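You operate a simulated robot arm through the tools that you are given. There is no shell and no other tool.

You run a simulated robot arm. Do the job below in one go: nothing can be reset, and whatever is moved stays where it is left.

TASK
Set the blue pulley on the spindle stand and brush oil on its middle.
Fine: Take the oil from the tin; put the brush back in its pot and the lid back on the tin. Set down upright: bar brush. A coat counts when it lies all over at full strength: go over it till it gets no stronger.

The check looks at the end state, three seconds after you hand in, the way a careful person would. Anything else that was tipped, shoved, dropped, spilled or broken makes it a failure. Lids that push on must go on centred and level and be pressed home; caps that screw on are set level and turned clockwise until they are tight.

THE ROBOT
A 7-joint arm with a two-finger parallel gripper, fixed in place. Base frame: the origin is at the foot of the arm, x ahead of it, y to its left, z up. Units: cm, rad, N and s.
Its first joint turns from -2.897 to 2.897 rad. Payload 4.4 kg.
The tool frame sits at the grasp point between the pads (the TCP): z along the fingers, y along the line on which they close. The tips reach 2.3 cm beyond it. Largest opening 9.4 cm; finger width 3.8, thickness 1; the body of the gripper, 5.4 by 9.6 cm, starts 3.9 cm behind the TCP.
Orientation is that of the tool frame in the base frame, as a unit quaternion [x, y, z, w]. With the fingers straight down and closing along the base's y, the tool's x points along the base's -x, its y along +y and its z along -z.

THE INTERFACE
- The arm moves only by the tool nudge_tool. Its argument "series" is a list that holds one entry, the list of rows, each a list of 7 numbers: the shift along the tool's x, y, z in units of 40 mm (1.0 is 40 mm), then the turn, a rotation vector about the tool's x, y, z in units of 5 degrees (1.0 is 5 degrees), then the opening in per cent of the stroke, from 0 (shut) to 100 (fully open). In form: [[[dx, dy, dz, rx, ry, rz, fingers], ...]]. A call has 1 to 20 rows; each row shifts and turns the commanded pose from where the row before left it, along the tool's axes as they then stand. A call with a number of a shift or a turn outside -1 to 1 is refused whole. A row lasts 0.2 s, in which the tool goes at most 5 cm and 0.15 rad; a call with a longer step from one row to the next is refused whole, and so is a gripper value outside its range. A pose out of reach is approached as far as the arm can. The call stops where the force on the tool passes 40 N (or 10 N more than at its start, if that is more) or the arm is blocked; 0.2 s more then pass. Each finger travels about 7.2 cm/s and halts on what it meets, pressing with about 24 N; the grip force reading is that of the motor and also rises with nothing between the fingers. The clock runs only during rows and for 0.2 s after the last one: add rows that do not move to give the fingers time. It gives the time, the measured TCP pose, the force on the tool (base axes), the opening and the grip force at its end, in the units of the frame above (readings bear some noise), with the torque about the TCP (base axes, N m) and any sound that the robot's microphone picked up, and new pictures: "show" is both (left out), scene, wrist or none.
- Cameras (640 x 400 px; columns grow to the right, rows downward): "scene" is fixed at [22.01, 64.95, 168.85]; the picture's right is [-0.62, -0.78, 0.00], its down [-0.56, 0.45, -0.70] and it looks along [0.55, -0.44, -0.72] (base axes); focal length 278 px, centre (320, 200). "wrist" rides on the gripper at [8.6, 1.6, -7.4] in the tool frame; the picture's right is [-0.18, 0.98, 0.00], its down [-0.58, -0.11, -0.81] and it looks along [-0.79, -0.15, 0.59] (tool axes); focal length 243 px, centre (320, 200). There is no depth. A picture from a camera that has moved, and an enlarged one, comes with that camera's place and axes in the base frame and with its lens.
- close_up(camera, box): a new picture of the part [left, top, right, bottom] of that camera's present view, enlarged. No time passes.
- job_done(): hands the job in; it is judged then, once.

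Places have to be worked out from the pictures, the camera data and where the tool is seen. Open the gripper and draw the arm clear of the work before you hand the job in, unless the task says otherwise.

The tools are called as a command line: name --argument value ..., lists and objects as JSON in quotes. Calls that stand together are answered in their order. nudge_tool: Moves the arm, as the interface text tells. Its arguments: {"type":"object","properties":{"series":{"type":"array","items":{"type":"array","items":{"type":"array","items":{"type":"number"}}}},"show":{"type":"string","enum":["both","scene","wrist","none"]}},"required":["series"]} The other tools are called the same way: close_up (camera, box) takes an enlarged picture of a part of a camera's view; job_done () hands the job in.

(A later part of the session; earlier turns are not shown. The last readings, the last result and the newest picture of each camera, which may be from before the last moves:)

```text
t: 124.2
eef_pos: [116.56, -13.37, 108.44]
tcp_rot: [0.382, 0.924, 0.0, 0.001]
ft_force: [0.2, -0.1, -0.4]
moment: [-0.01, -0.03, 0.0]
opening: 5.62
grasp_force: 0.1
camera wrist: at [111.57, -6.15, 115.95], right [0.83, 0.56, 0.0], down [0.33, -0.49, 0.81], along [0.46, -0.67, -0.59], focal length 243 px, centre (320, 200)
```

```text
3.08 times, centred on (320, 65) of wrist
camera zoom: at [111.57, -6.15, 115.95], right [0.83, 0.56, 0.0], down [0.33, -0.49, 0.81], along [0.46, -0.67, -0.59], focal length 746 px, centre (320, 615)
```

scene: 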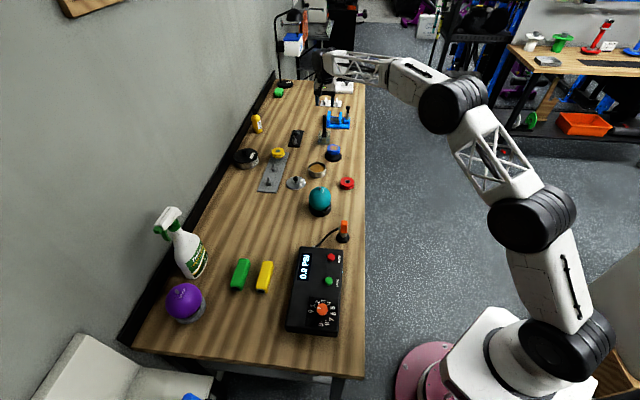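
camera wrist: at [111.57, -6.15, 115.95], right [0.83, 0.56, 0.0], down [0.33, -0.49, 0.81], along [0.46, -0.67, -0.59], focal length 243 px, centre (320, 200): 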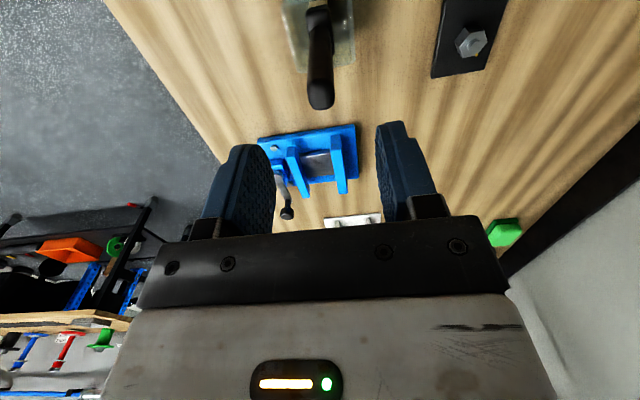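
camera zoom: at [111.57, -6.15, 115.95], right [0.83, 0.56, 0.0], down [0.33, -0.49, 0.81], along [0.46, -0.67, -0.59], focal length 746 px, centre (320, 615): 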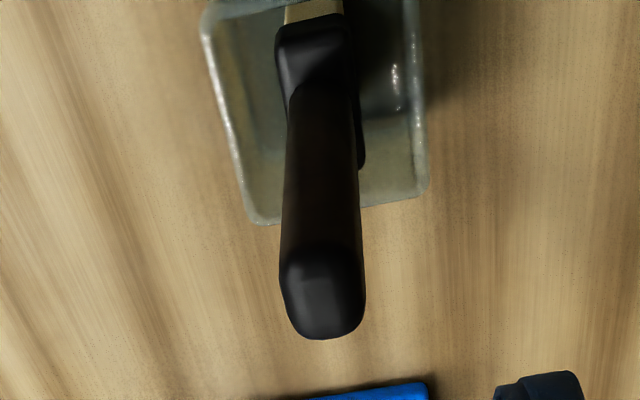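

The brush stands upright in its pot. Now the lid: I'll turn the tool back square and travel to above it at about (99.45, 16.4), using my tracked offsets.

nudge_tool --series '[[[0, 0, 0, 0, 0, -1, 60], [0, 0, 0, 0, 0, -1, 60], [0, 0, 0, 0, 0, -1, 60], [0, 0, 0, 0, 0, -1, 60], [0, 0, 0, 0, 0, -1, 60], [0, 0, 0, 0, 0, -1, 60], [0, 0, 0, 0, 0, -1, 60], [0, 0, 0, 0, 0, -1, 60], [0, 0, 0, 0, 0, -1, 60], [0.3875, 0.6736, 0, 0, 0, 0, 60], [0.3875, 0.6736, 0, 0, 0, 0, 60], [0.3875, 0.6736, 0, 0, 0, 0, 60], [0.3875, 0.6736, 0, 0, 0, 0, 60], [0.3875, 0.6736, 0, 0, 0, 0, 60], [0.3875, 0.6736, 0, 0, 0, 0, 60], [0.3875, 0.6736, 0, 0, 0, 0, 60], [0.3875, 0.6736, 0, 0, 0, 0, 60], [0.3875, 0.6736, 0, 0, 0, 0, 60], [0.3875, 0.6736, 0, 0, 0, 0, 60], [0.3875, 0.674, 0, 0, 0, 0, 60]]]'

close_up --camera "wrist" --box '[220, 0, 420, 150]'

close_up --camera "scene" --box '[275, 130, 345, 190]'

```text
t: 128.4
eef_pos: [99.14, 16.3, 108.54]
tcp_rot: [-0.001, 1.0, 0.0, 0.001]
ft_force: [-0.2, -0.1, 0.5]
moment: [-0.04, 0.01, -0.05]
opening: 5.65
grasp_force: 0.0
camera wrist: at [90.5, 17.79, 116.01], right [0.18, 0.98, 0.0], down [0.58, -0.11, 0.81], along [0.79, -0.15, -0.59], focal length 243 px, centre (320, 200)
```

scene: 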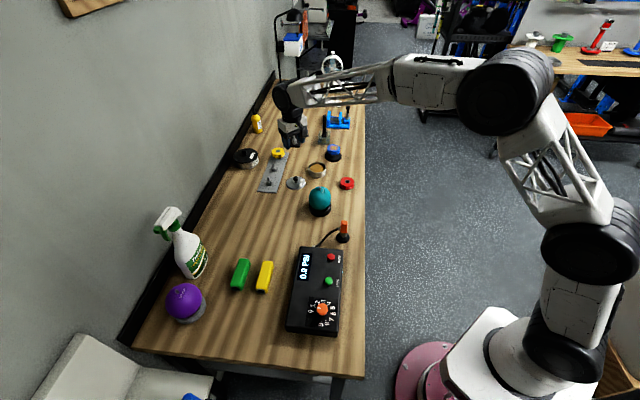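
wrist: 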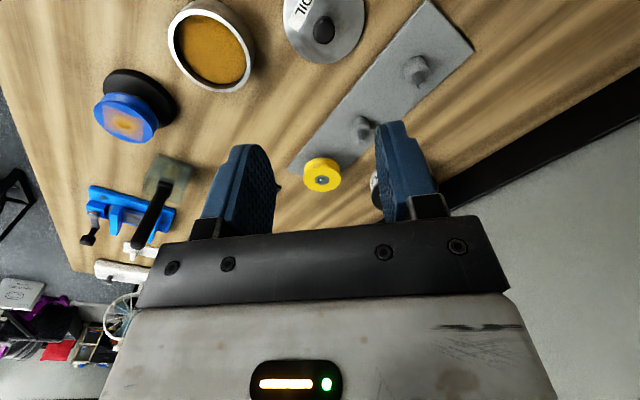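

```text
2.67 times, centred on (320, 75) of wrist
camera zoom: at [90.5, 17.79, 116.01], right [0.18, 0.98, 0.0], down [0.58, -0.11, 0.81], along [0.79, -0.15, -0.59], focal length 647 px, centre (320, 533)
```

zoom: 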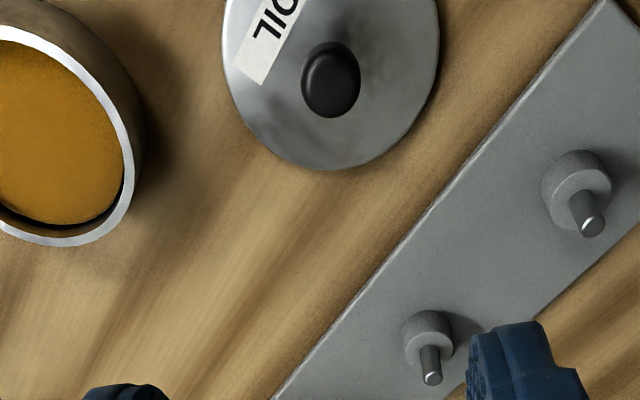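

```text
6.67 times, centred on (310, 160) of scene
camera zoom: at [22.01, 64.95, 168.85], right [-0.62, -0.78, 0.0], down [-0.56, 0.45, -0.7], along [0.55, -0.44, -0.72], focal length 1854 px, centre (387, 467)
```

zoom: 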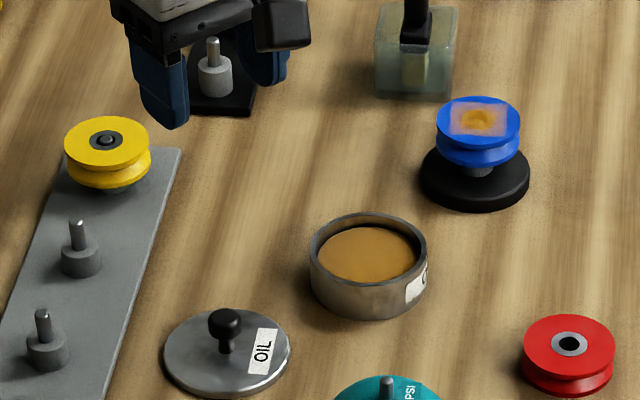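

The lid, tin, pulley and brush all look right. I'll descend to about 5.6 cm above the grip height, the same vantage as when I first took the lid, to compare the knob's position in the picture.

nudge_tool --series '[[[0, 0, 0.5, 0, 0, 0, 60], [0, 0, 0.8, 0, 0, 0, 60], [0, 0, 0.8, 0, 0, 0, 60], [0, 0, 0.8, 0, 0, 0, 60], [0, 0, 0.45, 0, 0, 0, 60], [0, 0, 0, 0, 0, 0, 60], [0, 0, 0, 0, 0, 0, 60]]]' --show "wrist"

close_up --camera "wrist" --box '[220, 40, 420, 220]'

close_up --camera "scene" --box '[280, 150, 325, 190]'

```text
t: 130.0
eef_pos: [99.45, 16.16, 95.07]
tcp_rot: [0.0, 1.0, 0.001, 0.0]
ft_force: [-0.3, -0.8, 0.5]
moment: [0.02, 0.03, 0.01]
opening: 5.65
grasp_force: 0.1
camera wrist: at [90.9, 17.86, 102.54], right [0.18, 0.98, 0.0], down [0.58, -0.11, 0.81], along [0.79, -0.15, -0.59], focal length 243 px, centre (320, 200)
```

wrist: 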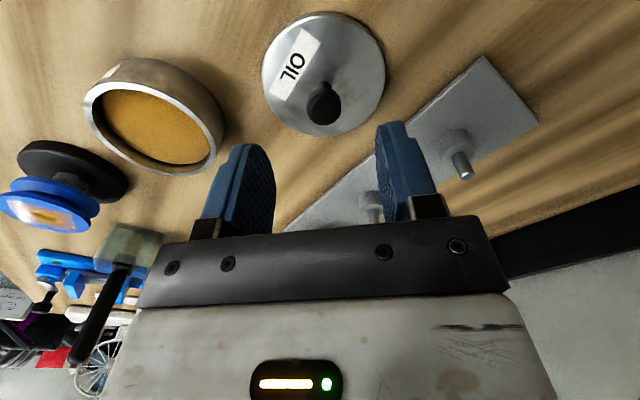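

```text
2.22 times, centred on (320, 130) of wrist
camera zoom: at [90.9, 17.86, 102.54], right [0.18, 0.98, 0.0], down [0.58, -0.11, 0.81], along [0.79, -0.15, -0.59], focal length 539 px, centre (320, 356)
```

zoom: 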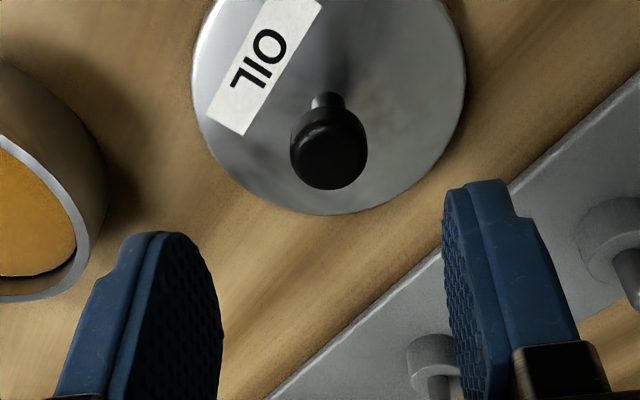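

```text
10.00 times, centred on (302, 170) of scene
camera zoom: at [22.01, 64.95, 168.85], right [-0.62, -0.78, 0.0], down [-0.56, 0.45, -0.7], along [0.55, -0.44, -0.72], focal length 2782 px, centre (495, 500)
```

zoom: 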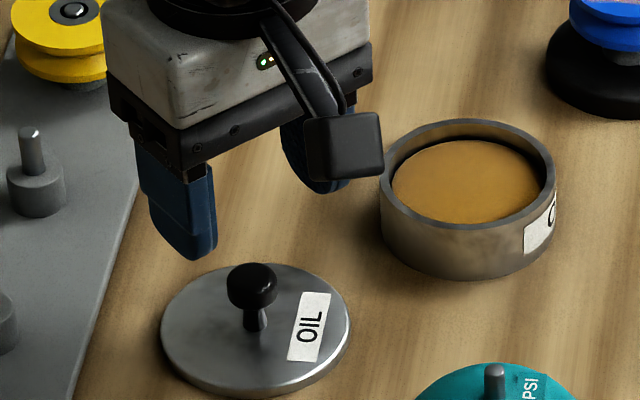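

The knob sits about 0.24 cm toward +y and 0.1 cm nearer than the tool. I'll correct that, descend to the grip height (tips just above the lid) and close.

nudge_tool --series '[[[0.025, 0.06, 0.3, 0, 0, 0, 60], [0, 0, 0.5, 0, 0, 0, 60], [0, 0, 0.4, 0, 0, 0, 60], [0, 0, 0.18, 0, 0, 0, 60], [0, 0, 0, 0, 0, 0, 60]]]' --show "wrist"

close_up --camera "wrist" --box '[220, 60, 420, 220]'

```text
t: 131.2
eef_pos: [99.35, 16.61, 89.36]
tcp_rot: [0.0, 1.0, 0.0, 0.0]
ft_force: [0.7, 0.2, -1.5]
moment: [0.02, 0.0, -0.01]
opening: 5.64
grasp_force: 0.0
camera wrist: at [90.73, 18.12, 96.83], right [0.18, 0.98, 0.0], down [0.58, -0.11, 0.81], along [0.79, -0.15, -0.59], focal length 243 px, centre (320, 200)
```

wrist: 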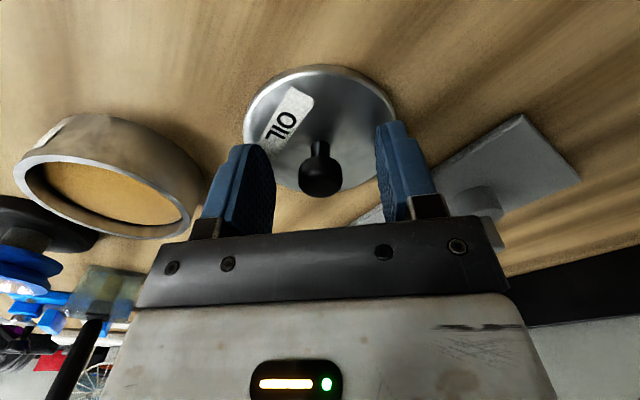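

```text
2.50 times, centred on (320, 140) of wrist
camera zoom: at [90.73, 18.12, 96.83], right [0.18, 0.98, 0.0], down [0.58, -0.11, 0.81], along [0.79, -0.15, -0.59], focal length 606 px, centre (320, 350)
```

zoom: 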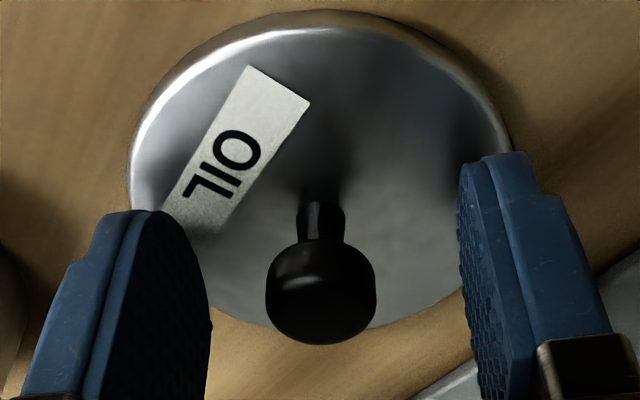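

The view matches the original pre-grip picture to within about 1 mm. Closing on the knob.

nudge_tool --series '[[[0, 0, 0, 0, 0, 0, 40], [0, 0, 0, 0, 0, 0, 28], [0, 0, 0, 0, 0, 0, 15], [0, 0, 0, 0, 0, 0, 5], [0, 0, 0, 0, 0, 0, 5], [0, 0, -0.1, 0, 0, 0, 5], [0, 0, -0.2, 0, 0, 0, 5], [0, 0, 0, 0, 0, 0, 5]]]' --show "wrist"

close_up --camera "wrist" --box '[220, 20, 420, 220]'

close_up --camera "scene" --box '[280, 150, 325, 190]'

```text
t: 133.0
eef_pos: [99.42, 16.57, 90.69]
tcp_rot: [-0.001, 1.0, 0.0, -0.001]
ft_force: [0.0, -0.2, -1.5]
moment: [0.01, 0.02, 0.0]
opening: 2.04
grasp_force: 23.6
camera wrist: at [90.74, 18.12, 98.15], right [0.18, 0.98, 0.0], down [0.58, -0.11, 0.81], along [0.79, -0.15, -0.59], focal length 243 px, centre (320, 200)
```

wrist: 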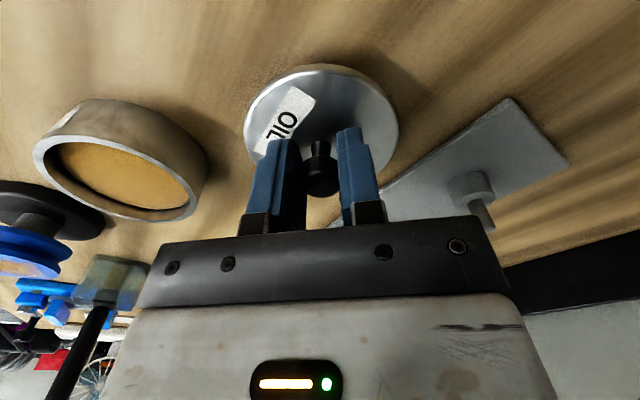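

```text
2.00 times, centred on (320, 120) of wrist
camera zoom: at [90.74, 18.12, 98.15], right [0.18, 0.98, 0.0], down [0.58, -0.11, 0.81], along [0.79, -0.15, -0.59], focal length 485 px, centre (320, 360)
```

zoom: 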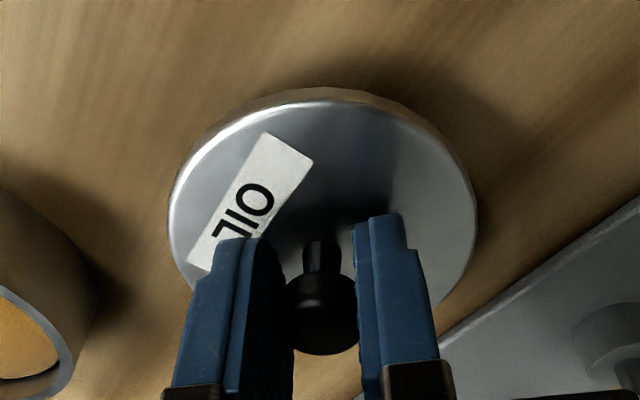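

```text
10.00 times, centred on (302, 170) of scene
camera zoom: at [22.01, 64.95, 168.85], right [-0.62, -0.78, 0.0], down [-0.56, 0.45, -0.7], along [0.55, -0.44, -0.72], focal length 2782 px, centre (495, 500)
```

zoom: 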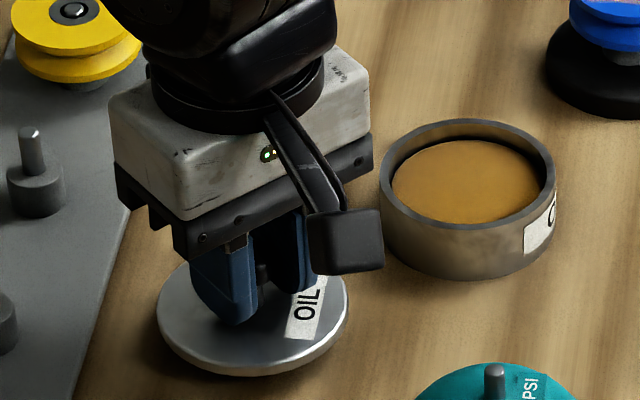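

The lid is held level. I'll lift it, carry it back 12.24 cm to above the tin, and stop about 2 cm above its seat to check centring.

nudge_tool --series '[[[0, 0, -0.5, 0, 0, 0, 5], [0, 0, -0.8, 0, 0, 0, 5], [0, 0, -0.5, 0, 0, 0, 5], [-0.012, -0.5, 0, 0, 0, 0, 5], [0, -0.75, 0, 0, 0, 0, 5], [0, -0.75, 0, 0, 0, 0, 5], [0, -0.6, 0, 0, 0, 0, 5], [0, -0.46, 0, 0, 0, 0, 5], [0, 0, 0.4, 0, 0, 0, 5], [0, 0, 0.4, 0, 0, 0, 5], [0, 0, 0.1, 0, 0, 0, 5], [0, 0, 0, 0, 0, 0, 5], [0, 0, 0, 0, 0, 0, 5]]]' --show "wrist"

close_up --camera "wrist" --box '[220, 20, 420, 220]'

close_up --camera "scene" --box '[300, 145, 340, 180]'

```text
t: 135.8
eef_pos: [99.43, 4.25, 94.37]
tcp_rot: [0.001, 1.0, 0.0, 0.0]
ft_force: [0.7, -0.1, 0.0]
moment: [0.03, -0.01, 0.02]
opening: 2.06
grasp_force: 24.1
camera wrist: at [90.82, 5.9, 101.87], right [0.18, 0.98, 0.0], down [0.58, -0.11, 0.81], along [0.79, -0.15, -0.59], focal length 243 px, centre (320, 200)
```

wrist: 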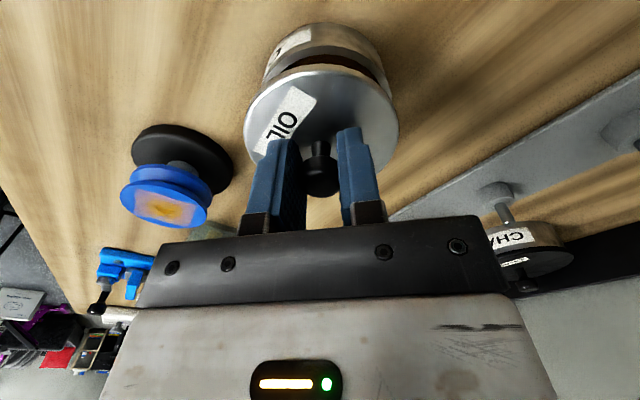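

```text
2.00 times, centred on (320, 120) of wrist
camera zoom: at [90.82, 5.9, 101.87], right [0.18, 0.98, 0.0], down [0.58, -0.11, 0.81], along [0.79, -0.15, -0.59], focal length 485 px, centre (320, 360)
```

zoom: 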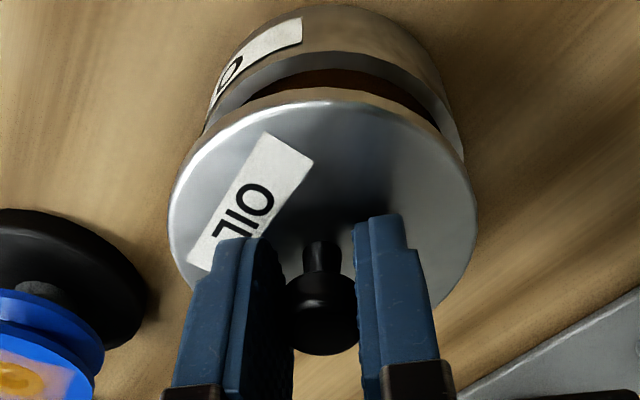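

```text
11.43 times, centred on (320, 162) of scene
camera zoom: at [22.01, 64.95, 168.85], right [-0.62, -0.78, 0.0], down [-0.56, 0.45, -0.7], along [0.55, -0.44, -0.72], focal length 3179 px, centre (320, 629)
```

zoom: 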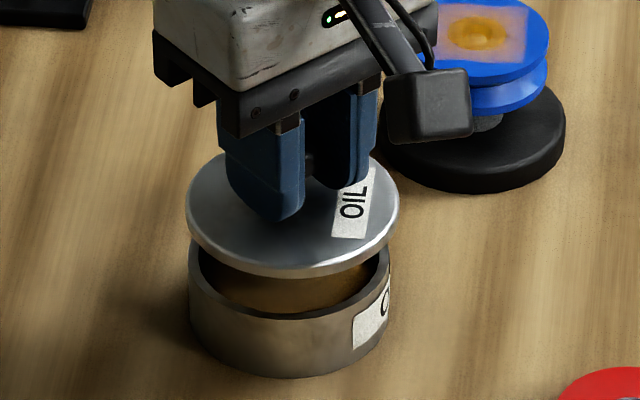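

The lid hovers about 2 cm above the tin, level. Both views suggest it is a touch (≈0.1 cm) toward −y; I'll zoom in to measure more exactly.

close_up --camera "wrist" --box '[290, 20, 410, 120]'

close_up --camera "wrist" --box '[235, 20, 355, 120]'

close_up --camera "scene" --box '[305, 155, 335, 177]'

```text
4.00 times, centred on (350, 70) of wrist
camera zoom: at [90.82, 5.9, 101.87], right [0.18, 0.98, 0.0], down [0.58, -0.11, 0.81], along [0.79, -0.15, -0.59], focal length 970 px, centre (200, 720)
```

zoom: 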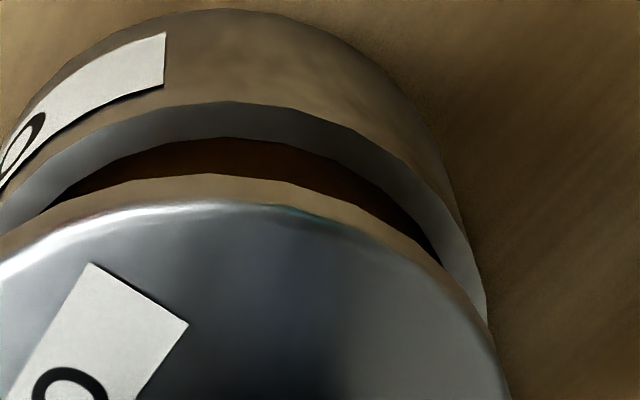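

```text
4.00 times, centred on (295, 70) of wrist
camera zoom: at [90.82, 5.9, 101.87], right [0.18, 0.98, 0.0], down [0.58, -0.11, 0.81], along [0.79, -0.15, -0.59], focal length 970 px, centre (420, 720)
```

zoom: 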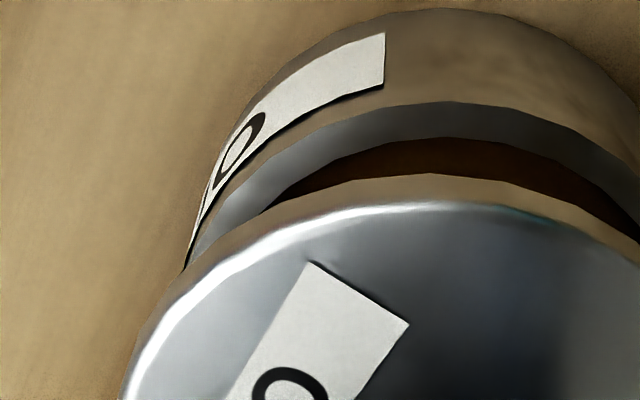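

```text
16.00 times, centred on (320, 166) of scene
camera zoom: at [22.01, 64.95, 168.85], right [-0.62, -0.78, 0.0], down [-0.56, 0.45, -0.7], along [0.55, -0.44, -0.72], focal length 4450 px, centre (320, 744)
```

zoom: 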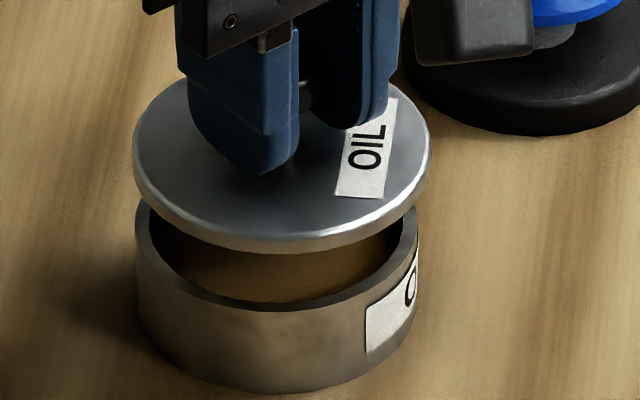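

Both views agree the lid is about 0.2 cm toward −y of the tin's axis, and fine in x. I'll shift +0.2 cm in y and lower to about 0.7 cm above the seat, then recheck.

nudge_tool --series '[[[0, 0.05, 0, 0, 0, 0, 5], [0, 0, 0.15, 0, 0, 0, 5], [0, 0, 0.15, 0, 0, 0, 5], [0, 0, 0, 0, 0, 0, 5]]]' --show "wrist"

close_up --camera "wrist" --box '[230, 20, 410, 140]'

close_up --camera "scene" --box '[305, 155, 335, 177]'

```text
t: 136.8
eef_pos: [99.3, 4.53, 93.17]
tcp_rot: [0.0, 1.0, 0.0, -0.001]
ft_force: [-0.8, -0.6, 0.6]
moment: [-0.01, 0.0, -0.01]
opening: 2.03
grasp_force: 23.8
camera wrist: at [90.7, 6.12, 100.6], right [0.18, 0.98, 0.0], down [0.58, -0.11, 0.81], along [0.79, -0.15, -0.59], focal length 243 px, centre (320, 200)
```

wrist: 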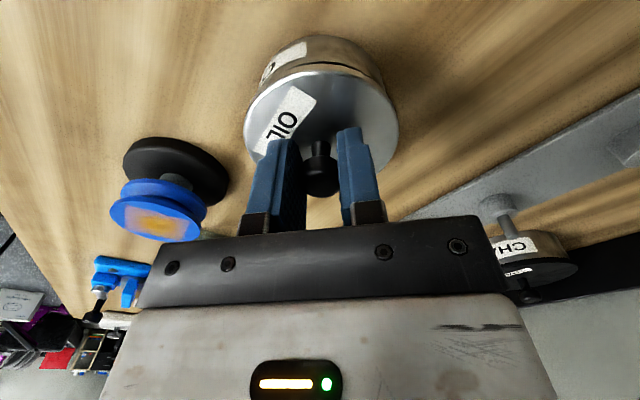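

```text
3.33 times, centred on (320, 80) of wrist
camera zoom: at [90.7, 6.12, 100.6], right [0.18, 0.98, 0.0], down [0.58, -0.11, 0.81], along [0.79, -0.15, -0.59], focal length 809 px, centre (320, 600)
```

zoom: 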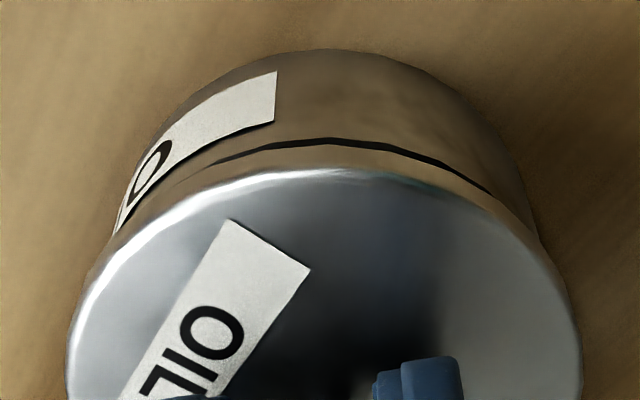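

```text
16.00 times, centred on (320, 166) of scene
camera zoom: at [22.01, 64.95, 168.85], right [-0.62, -0.78, 0.0], down [-0.56, 0.45, -0.7], along [0.55, -0.44, -0.72], focal length 4450 px, centre (320, 744)
```

zoom: 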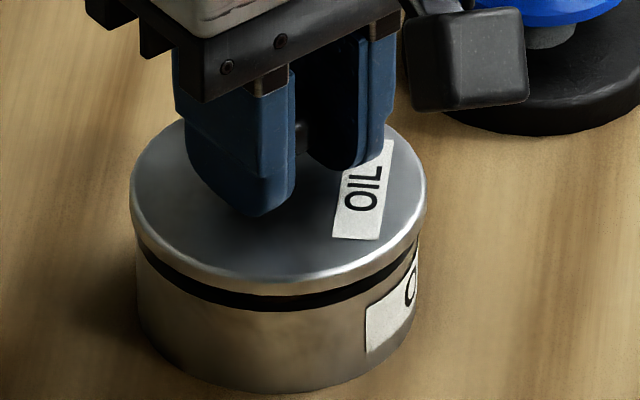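

The lid is centred on the tin in the scene view, and comparing with the original lift-off picture it needs about 0.08 cm more in +x. I'll make that correction and lower gently onto the rim.

nudge_tool --series '[[[-0.02, 0, 0, 0, 0, 0, 5], [0, 0, 0.05, 0, 0, 0, 5], [0, 0, 0.05, 0, 0, 0, 5], [0, 0, 0.04, 0, 0, 0, 5], [0, 0, 0, 0, 0, 0, 5]]]' --show "none"

close_up --camera "scene" --box '[305, 155, 335, 177]'

close_up --camera "wrist" --box '[230, 20, 410, 140]'

```text
t: 138.0
eef_pos: [99.5, 4.6, 92.46]
tcp_rot: [0.0, 1.0, 0.0, 0.0]
ft_force: [0.2, -0.1, -0.3]
moment: [0.0, 0.0, 0.03]
opening: 2.05
grasp_force: 24.0
```

```text
16.00 times, centred on (320, 166) of scene
camera zoom: at [22.01, 64.95, 168.85], right [-0.62, -0.78, 0.0], down [-0.56, 0.45, -0.7], along [0.55, -0.44, -0.72], focal length 4450 px, centre (320, 744)
```

zoom: 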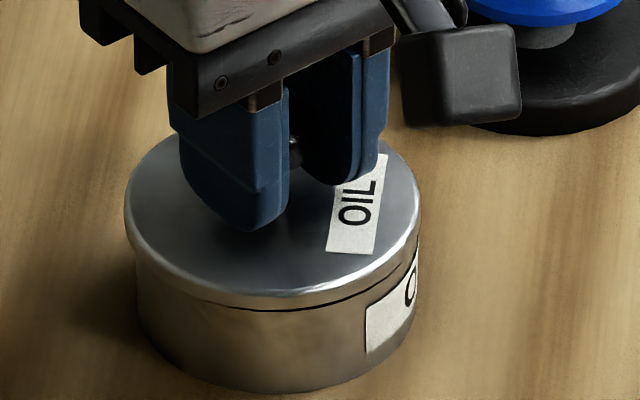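

```text
3.33 times, centred on (320, 80) of wrist
camera zoom: at [90.87, 6.2, 100.02], right [0.18, 0.98, 0.0], down [0.58, -0.11, 0.81], along [0.79, -0.15, -0.59], focal length 809 px, centre (320, 600)
```

zoom: 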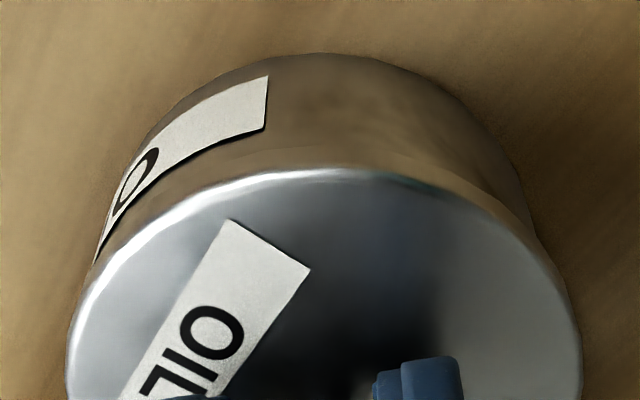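

The lid is almost down and looks about 0.1 cm toward +y now. I'll shift back 0.08 cm and continue down gently, watching force.

nudge_tool --series '[[[0, -0.02, -0.02, 0, 0, 0, 5], [0, 0, 0.02, 0, 0, 0, 5], [0, 0, 0.02, 0, 0, 0, 5], [0, 0, 0, 0, 0, 0, 5]]]' --show "none"

close_up --camera "scene" --box '[305, 155, 335, 177]'

close_up --camera "wrist" --box '[230, 20, 410, 140]'

```text
t: 139.0
eef_pos: [99.56, 4.52, 92.48]
tcp_rot: [0.0, 1.0, 0.0, 0.0]
ft_force: [0.4, 0.0, -0.9]
moment: [0.0, 0.0, -0.01]
opening: 2.03
grasp_force: 24.3
```

```text
16.00 times, centred on (320, 166) of scene
camera zoom: at [22.01, 64.95, 168.85], right [-0.62, -0.78, 0.0], down [-0.56, 0.45, -0.7], along [0.55, -0.44, -0.72], focal length 4450 px, centre (320, 744)
```

zoom: 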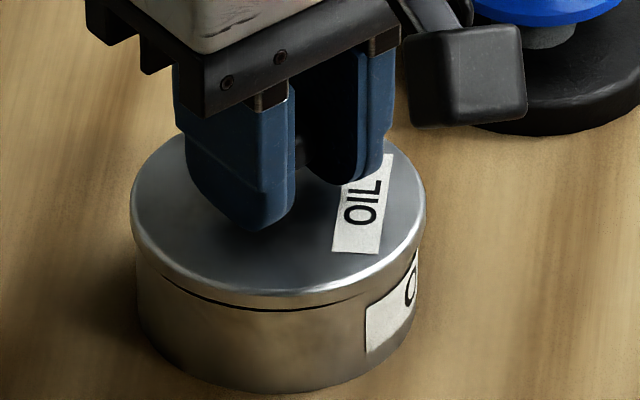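

```text
3.33 times, centred on (320, 80) of wrist
camera zoom: at [90.89, 5.99, 99.91], right [0.18, 0.98, 0.0], down [0.58, -0.11, 0.81], along [0.79, -0.15, -0.59], focal length 809 px, centre (320, 600)
```

zoom: 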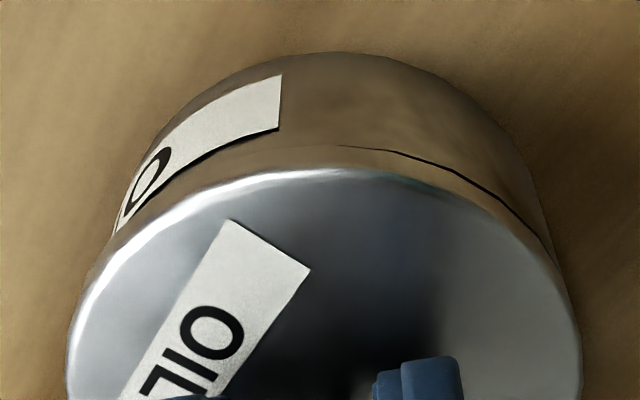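

Now the lid is centred on the tin in both views to within about 0.05 cm. I'll lower until it touches, then press.

nudge_tool --series '[[[0, 0.007, 0.02, 0, 0, 0, 5], [0, 0, 0.02, 0, 0, 0, 5], [0, 0, 0, 0, 0, 0, 5]]]' --show "none"

```text
t: 139.8
eef_pos: [99.57, 4.46, 92.36]
tcp_rot: [0.0, 1.0, 0.0, 0.0]
ft_force: [-2.0, 0.6, 8.4]
moment: [0.0, -0.06, 0.0]
opening: 2.04
grasp_force: 24.0
```

Touching the rim at 8 N. Now pressing down step by step.

nudge_tool --series '[[[0, 0, 0.02, 0, 0, 0, 5], [0, 0, 0.02, 0, 0, 0, 5], [0, 0, 0, 0, 0, 0, 5]]]' --show "none"

close_up --camera "scene" --box '[305, 155, 335, 177]'

```text
t: 140.6
eef_pos: [99.66, 4.44, 92.17]
tcp_rot: [0.0, 1.0, 0.0, 0.002]
ft_force: [-1.2, 6.3, 27.4]
moment: [0.07, -0.1, 0.03]
opening: 2.04
grasp_force: 23.7
```

```text
16.00 times, centred on (320, 166) of scene
camera zoom: at [22.01, 64.95, 168.85], right [-0.62, -0.78, 0.0], down [-0.56, 0.45, -0.7], along [0.55, -0.44, -0.72], focal length 4450 px, centre (320, 744)
```

zoom: 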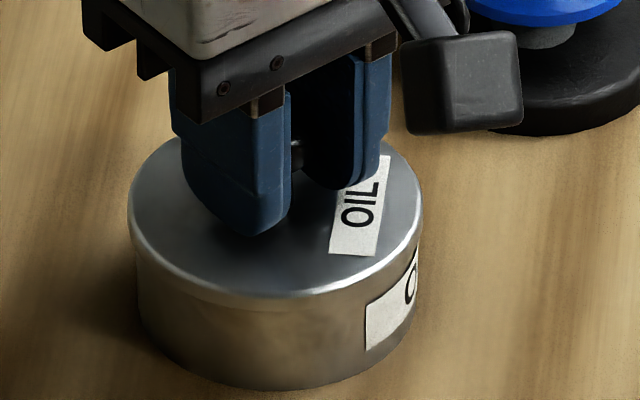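

27 N so far and no gap visible, but no snap heard yet. Pressing a little more.

nudge_tool --series '[[[0, 0, 0.02, 0, 0, 0, 5], [0, 0, 0.02, 0, 0, 0, 5], [0, 0, 0, 0, 0, 0, 5]]]' --show "none"

close_up --camera "scene" --box '[305, 155, 335, 177]'

close_up --camera "wrist" --box '[230, 20, 410, 200]'

```text
t: 141.4
eef_pos: [99.39, 4.54, 91.93]
tcp_rot: [0.0, 1.0, -0.001, 0.0]
ft_force: [7.6, -2.4, 21.9]
moment: [-0.05, -0.2, 0.03]
opening: 2.02
grasp_force: 23.8
```

```text
16.00 times, centred on (320, 166) of scene
camera zoom: at [22.01, 64.95, 168.85], right [-0.62, -0.78, 0.0], down [-0.56, 0.45, -0.7], along [0.55, -0.44, -0.72], focal length 4450 px, centre (320, 744)
```

zoom: 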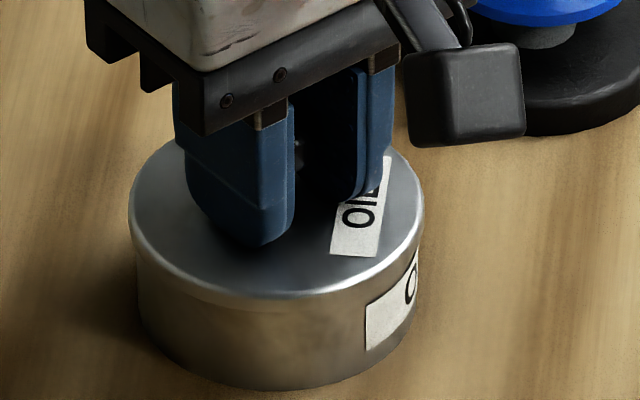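

```text
2.22 times, centred on (320, 110) of wrist
camera zoom: at [90.84, 6.05, 99.38], right [0.18, 0.98, 0.0], down [0.58, -0.11, 0.81], along [0.79, -0.15, -0.59], focal length 539 px, centre (320, 400)
```

zoom: 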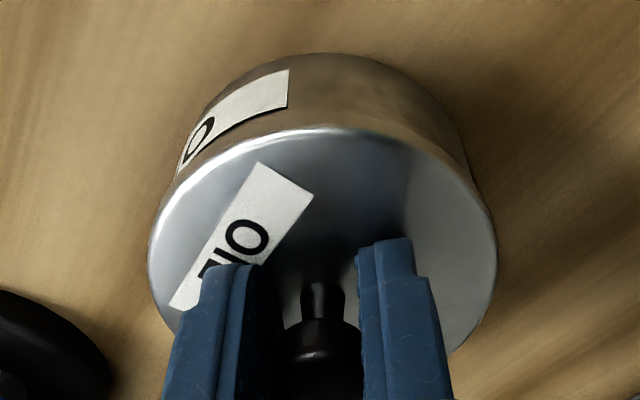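

The fingers slipped a little down the knob, so friction limits this press. I'll take the same enlarged view as before removal to compare how far the lid is down.

close_up --camera "scene" --box '[300, 140, 345, 180]'

```text
10.00 times, centred on (322, 160) of scene
camera zoom: at [22.01, 64.95, 168.85], right [-0.62, -0.78, 0.0], down [-0.56, 0.45, -0.7], along [0.55, -0.44, -0.72], focal length 2782 px, centre (295, 600)
```

zoom: 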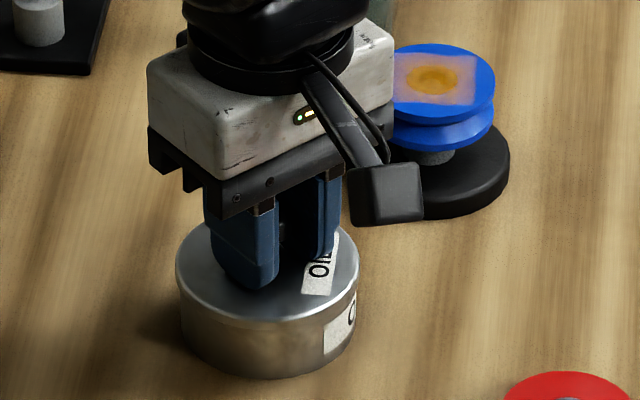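

The lid looks at its original height, but I've heard no snap. I'll press further; the fingertips now bear directly on the lid on both sides of the knob.

nudge_tool --series '[[[0, 0, 0.02, 0, 0, 0, 5], [0, 0, 0.02, 0, 0, 0, 5], [0, 0, 0, 0, 0, 0, 5]]]' --show "none"

```text
t: 142.2
eef_pos: [99.55, 4.46, 91.86]
tcp_rot: [0.0, 1.0, 0.0, 0.001]
ft_force: [3.5, -4.7, 29.4]
moment: [-0.05, -0.05, -0.03]
opening: 2.04
grasp_force: 24.3
```

29 N. A bit more.

nudge_tool --series '[[[0, 0, 0.02, 0, 0, 0, 5], [0, 0, 0.02, 0, 0, 0, 5], [0, 0, 0.02, 0, 0, 0, 5], [0, 0, 0, 0, 0, 0, 5]]]' --show "none"

```text
t: 142.7
eef_pos: [99.49, 4.62, 91.88]
tcp_rot: [0.0, 1.0, -0.001, 0.001]
ft_force: [0.2, 0.5, 2.2]
moment: [0.04, 0.08, 0.0]
opening: 2.01
grasp_force: 24.2
stopped in row 2: the force on the tool passed its limit at 44 N (the readings are from after the stop); the commanded pose is now the measured one
```

The press reached 44 N without a snap being reported. I'll release the knob, rise a bit and inspect the lid's seating.

nudge_tool --series '[[[0, 0, 0, 0, 0, 0, 25], [0, 0, 0, 0, 0, 0, 40], [0, 0, 0, 0, 0, 0, 55], [0, 0, -0.3, 0, 0, 0, 60], [0, 0, -0.6, 0, 0, 0, 60], [0, 0, -0.7, 0, 0, 0, 60], [0, 0, 0, 0, 0, 0, 60]]]'

close_up --camera "scene" --box '[305, 153, 335, 177]'

close_up --camera "wrist" --box '[230, 0, 410, 140]'

```text
t: 144.3
eef_pos: [99.55, 4.66, 98.24]
tcp_rot: [0.0, 1.0, 0.0, -0.001]
ft_force: [-0.6, -0.4, 0.3]
moment: [-0.02, 0.0, 0.0]
opening: 5.64
grasp_force: 0.1
heard: snap
camera wrist: at [90.82, 6.08, 105.67], right [0.18, 0.98, 0.0], down [0.58, -0.11, 0.81], along [0.79, -0.15, -0.59], focal length 243 px, centre (320, 200)
```

scene: 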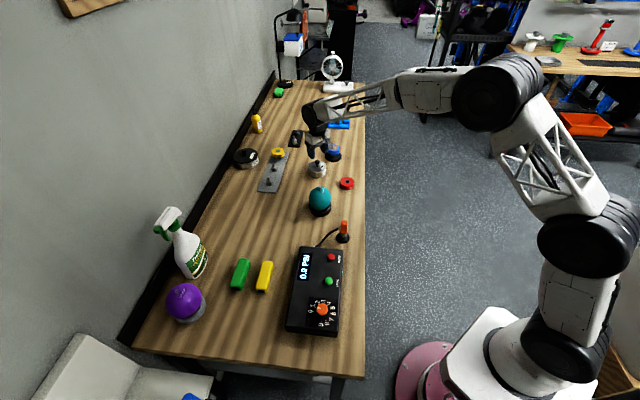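
wrist: 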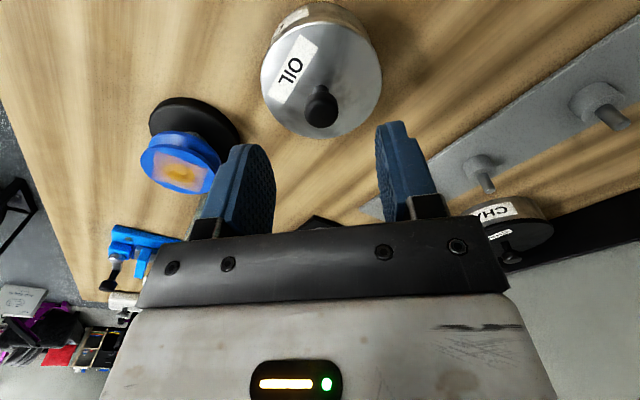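

```text
16.00 times, centred on (320, 165) of scene
camera zoom: at [22.01, 64.95, 168.85], right [-0.62, -0.78, 0.0], down [-0.56, 0.45, -0.7], along [0.55, -0.44, -0.72], focal length 4450 px, centre (320, 760)
```

zoom: 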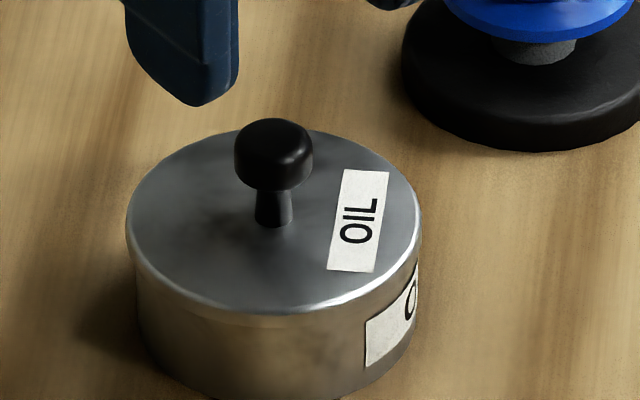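

```text
2.86 times, centred on (320, 70) of wrist
camera zoom: at [90.82, 6.08, 105.67], right [0.18, 0.98, 0.0], down [0.58, -0.11, 0.81], along [0.79, -0.15, -0.59], focal length 693 px, centre (320, 571)
```

zoom: 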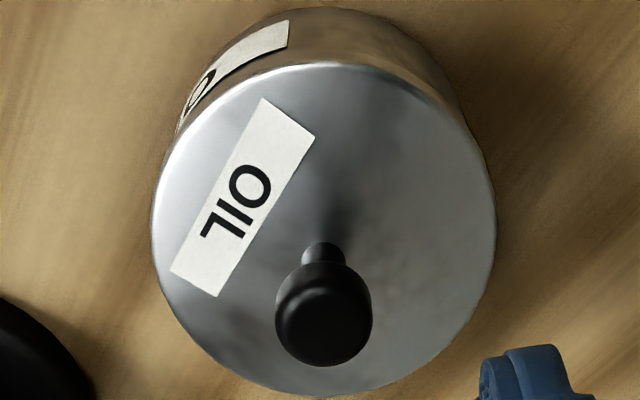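

A snap was heard as I released, and the lid looks seated and centred with no gap. To be sure it's fully home I'll close the fingers and press straight down on the knob's top.

nudge_tool --series '[[[0, 0, 0, 0, 0, 0, 30], [0, 0, 0, 0, 0, 0, 5], [0, 0, 0, 0, 0, 0, 0], [0, 0, 0.2, 0, 0, 0, 0], [0, 0, 0.3, 0, 0, 0, 0], [0, 0, 0.1, 0, 0, 0, 0], [0, 0, 0, 0, 0, 0, 0]]]' --show "wrist"

close_up --camera "scene" --box '[305, 148, 335, 177]'

close_up --camera "wrist" --box '[230, 20, 410, 200]'

```text
t: 145.9
eef_pos: [99.42, 4.51, 95.88]
tcp_rot: [-0.001, 1.0, 0.0, 0.001]
ft_force: [-0.2, 0.5, -0.2]
moment: [-0.01, -0.03, 0.01]
opening: 0.01
grasp_force: 23.8
camera wrist: at [90.8, 6.14, 103.33], right [0.18, 0.98, 0.0], down [0.58, -0.11, 0.81], along [0.79, -0.15, -0.59], focal length 243 px, centre (320, 200)
```

wrist: 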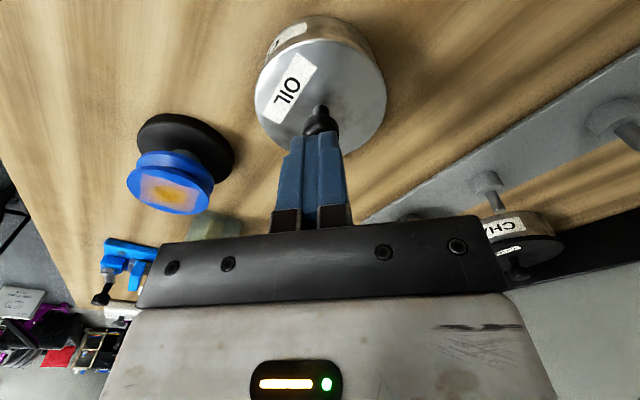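

```text
13.79 times, centred on (320, 162) of scene
camera zoom: at [22.01, 64.95, 168.85], right [-0.62, -0.78, 0.0], down [-0.56, 0.45, -0.7], along [0.55, -0.44, -0.72], focal length 3837 px, centre (320, 717)
```

zoom: 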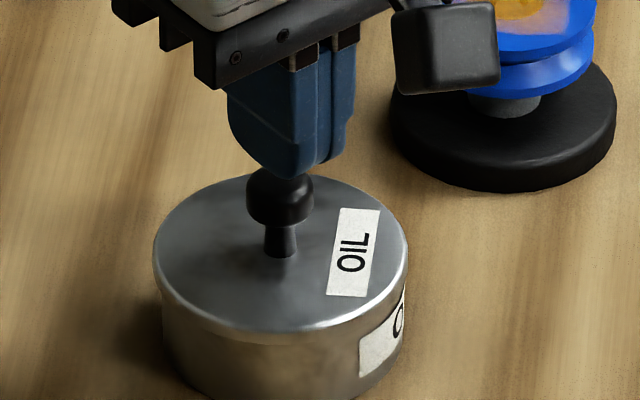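

```text
2.22 times, centred on (320, 110) of wrist
camera zoom: at [90.8, 6.14, 103.33], right [0.18, 0.98, 0.0], down [0.58, -0.11, 0.81], along [0.79, -0.15, -0.59], focal length 539 px, centre (320, 400)
```

zoom: 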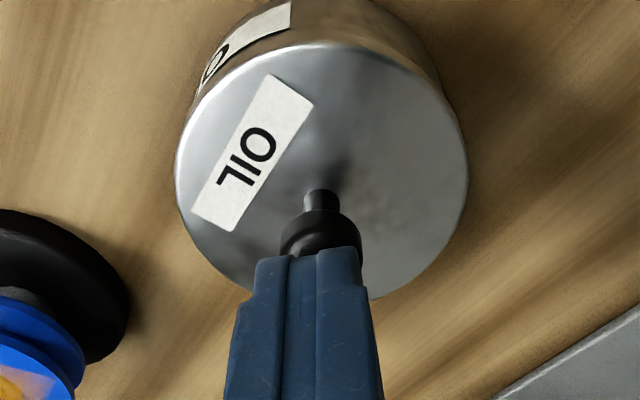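

The closed fingertips are centred just above the knob. Pressing down gently in small steps.

nudge_tool --series '[[[0, 0, 0.1, 0, 0, 0, 0], [0, 0, 0.03, 0, 0, 0, 0], [0, 0, 0.02, 0, 0, 0, 0], [0, 0, 0.02, 0, 0, 0, 0], [0, 0, 0, 0, 0, 0, 0]]]' --show "none"

```text
t: 147.1
eef_pos: [99.42, 4.42, 95.07]
tcp_rot: [0.0, 1.0, 0.0, 0.001]
ft_force: [0.2, 0.3, -0.5]
moment: [0.03, -0.02, 0.0]
opening: 0.0
grasp_force: 24.4
```

nudge_tool --series '[[[0, 0, 0.02, 0, 0, 0, 0], [0, 0, 0.02, 0, 0, 0, 0], [0, 0, 0.02, 0, 0, 0, 0], [0, 0, 0, 0, 0, 0, 0]]]' --show "none"

```text
t: 148.1
eef_pos: [99.43, 4.46, 94.96]
tcp_rot: [0.0, 1.0, 0.0, 0.0]
ft_force: [0.2, -1.0, 0.5]
moment: [0.03, 0.01, -0.04]
opening: 0.0
grasp_force: 24.2
```

No contact yet at tip height ≈ 92.7. Continuing.

nudge_tool --series '[[[0, 0, 0.02, 0, 0, 0, 0], [0, 0, 0.02, 0, 0, 0, 0], [0, 0, 0.02, 0, 0, 0, 0], [0, 0, 0, 0, 0, 0, 0]]]' --show "none"

```text
t: 149.1
eef_pos: [99.44, 4.41, 94.64]
tcp_rot: [0.0, 1.0, -0.001, 0.0]
ft_force: [-2.1, 3.2, 9.6]
moment: [0.08, 0.05, 0.01]
opening: 0.0
grasp_force: 24.3
```

Contact at about 10 N on the knob top. Pressing on to roughly 30–40 N.

nudge_tool --series '[[[0, 0, 0.015, 0, 0, 0, 0], [0, 0, 0.015, 0, 0, 0, 0], [0, 0, 0.015, 0, 0, 0, 0], [0, 0, 0, 0, 0, 0, 0]]]' --show "none"

```text
t: 150.1
eef_pos: [99.62, 4.41, 94.63]
tcp_rot: [0.0, 1.0, 0.001, 0.002]
ft_force: [-12.0, 7.4, 29.4]
moment: [0.22, 0.19, 0.05]
opening: 0.0
grasp_force: 24.4
```

29 N pressed with some sideways component building, so that's enough. I'll back straight off and inspect the tin.

nudge_tool --series '[[[0, 0, -0.1, 0, 0, 0, 0], [0, 0, -0.3, 0, 0, 0, 0], [0, 0, -0.6, 0, 0, 0, 0], [0, 0, -0.8, 0, 0, 0, 0], [0, 0, -0.8, 0, 0, 0, 20], [0, 0, 0, 0, 0, 0, 50], [0, 0, 0, 0, 0, 0, 50]]]'

close_up --camera "scene" --box '[305, 153, 335, 177]'

close_up --camera "wrist" --box '[230, 0, 410, 140]'

```text
t: 151.7
eef_pos: [99.34, 4.69, 105.02]
tcp_rot: [0.0, 1.0, 0.0, 0.001]
ft_force: [0.1, -0.2, 0.0]
moment: [-0.03, 0.05, -0.01]
opening: 4.68
grasp_force: 0.0
camera wrist: at [90.65, 6.3, 112.57], right [0.18, 0.98, 0.0], down [0.58, -0.11, 0.81], along [0.79, -0.15, -0.59], focal length 243 px, centre (320, 200)
```

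scene: 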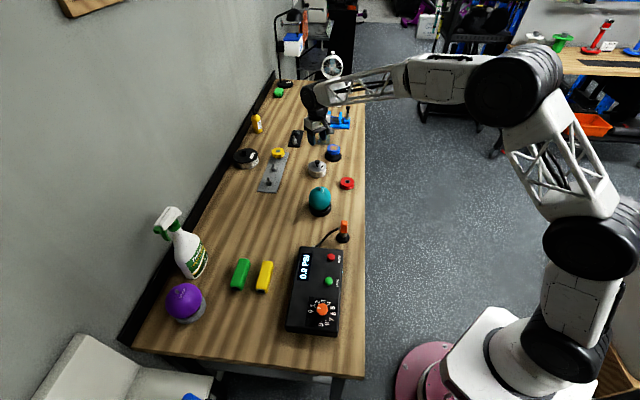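
wrist: 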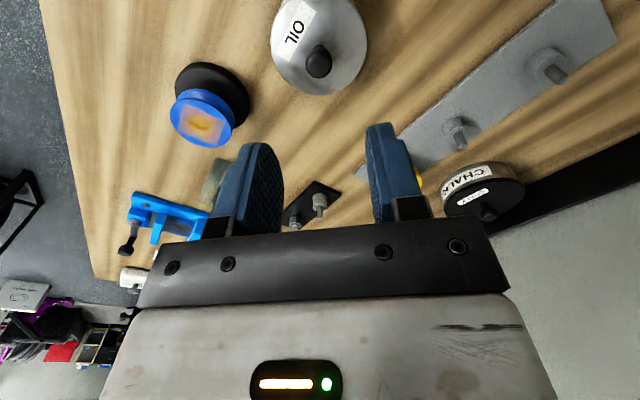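

```text
16.00 times, centred on (320, 165) of scene
camera zoom: at [22.01, 64.95, 168.85], right [-0.62, -0.78, 0.0], down [-0.56, 0.45, -0.7], along [0.55, -0.44, -0.72], focal length 4450 px, centre (320, 760)
```

zoom: 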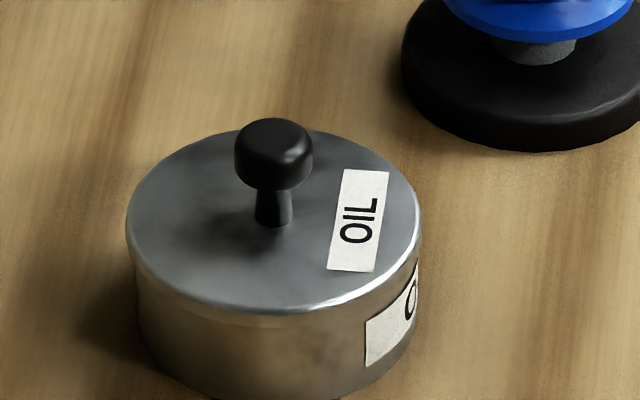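

```text
2.86 times, centred on (320, 70) of wrist
camera zoom: at [90.65, 6.3, 112.57], right [0.18, 0.98, 0.0], down [0.58, -0.11, 0.81], along [0.79, -0.15, -0.59], focal length 693 px, centre (320, 571)
```

zoom: 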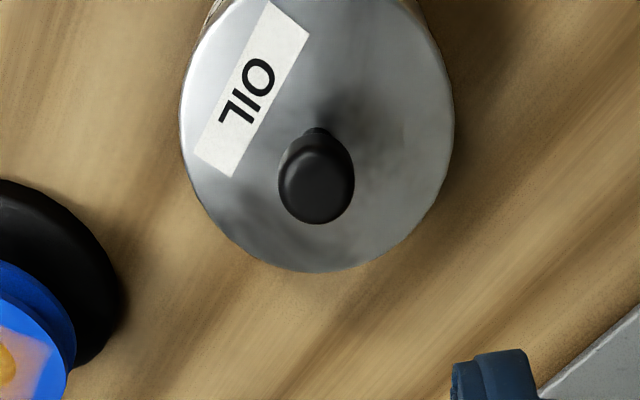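

The tin is closed, level and unmoved. Now a last check of the pulley and the brush in their places.

close_up --camera "scene" --box '[315, 110, 355, 162]'

close_up --camera "wrist" --box '[150, 50, 270, 160]'

close_up --camera "scene" --box '[220, 70, 380, 200]'

```text
7.69 times, centred on (335, 136) of scene
camera zoom: at [22.01, 64.95, 168.85], right [-0.62, -0.78, 0.0], down [-0.56, 0.45, -0.7], along [0.55, -0.44, -0.72], focal length 2140 px, centre (205, 692)
```

zoom: 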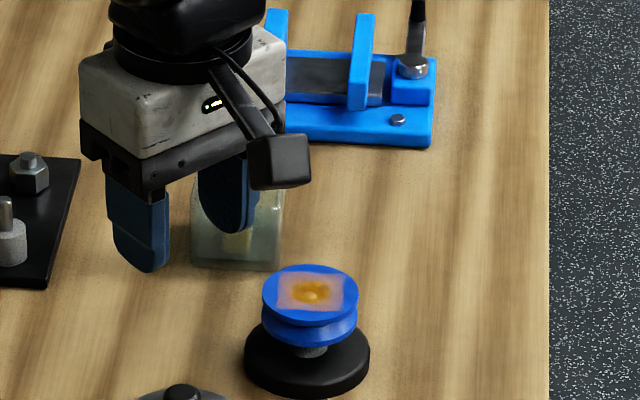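

```text
3.64 times, centred on (210, 105) of wrist
camera zoom: at [90.65, 6.3, 112.57], right [0.18, 0.98, 0.0], down [0.58, -0.11, 0.81], along [0.79, -0.15, -0.59], focal length 882 px, centre (720, 546)
```

zoom: 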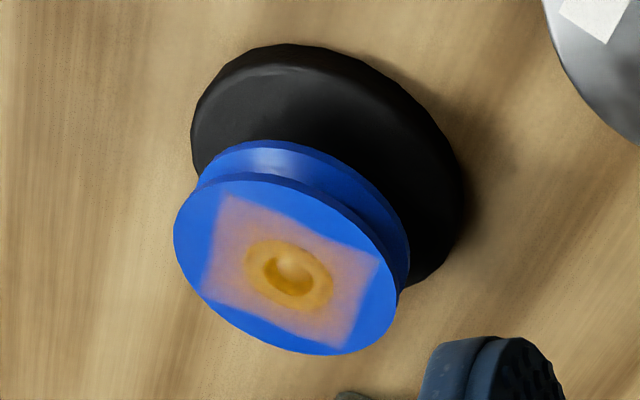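

```text
3.08 times, centred on (300, 135) of scene
camera zoom: at [22.01, 64.95, 168.85], right [-0.62, -0.78, 0.0], down [-0.56, 0.45, -0.7], along [0.55, -0.44, -0.72], focal length 856 px, centre (382, 400)
```

zoom: 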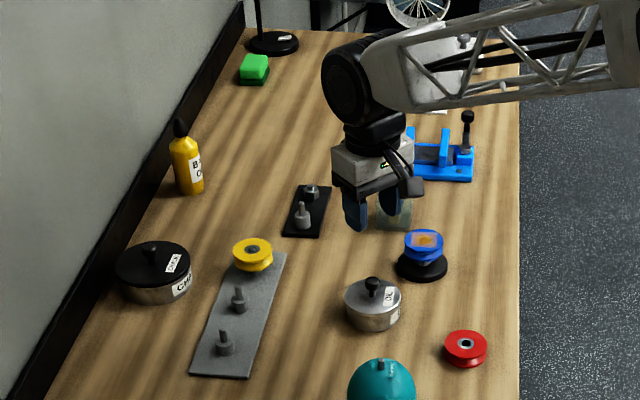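

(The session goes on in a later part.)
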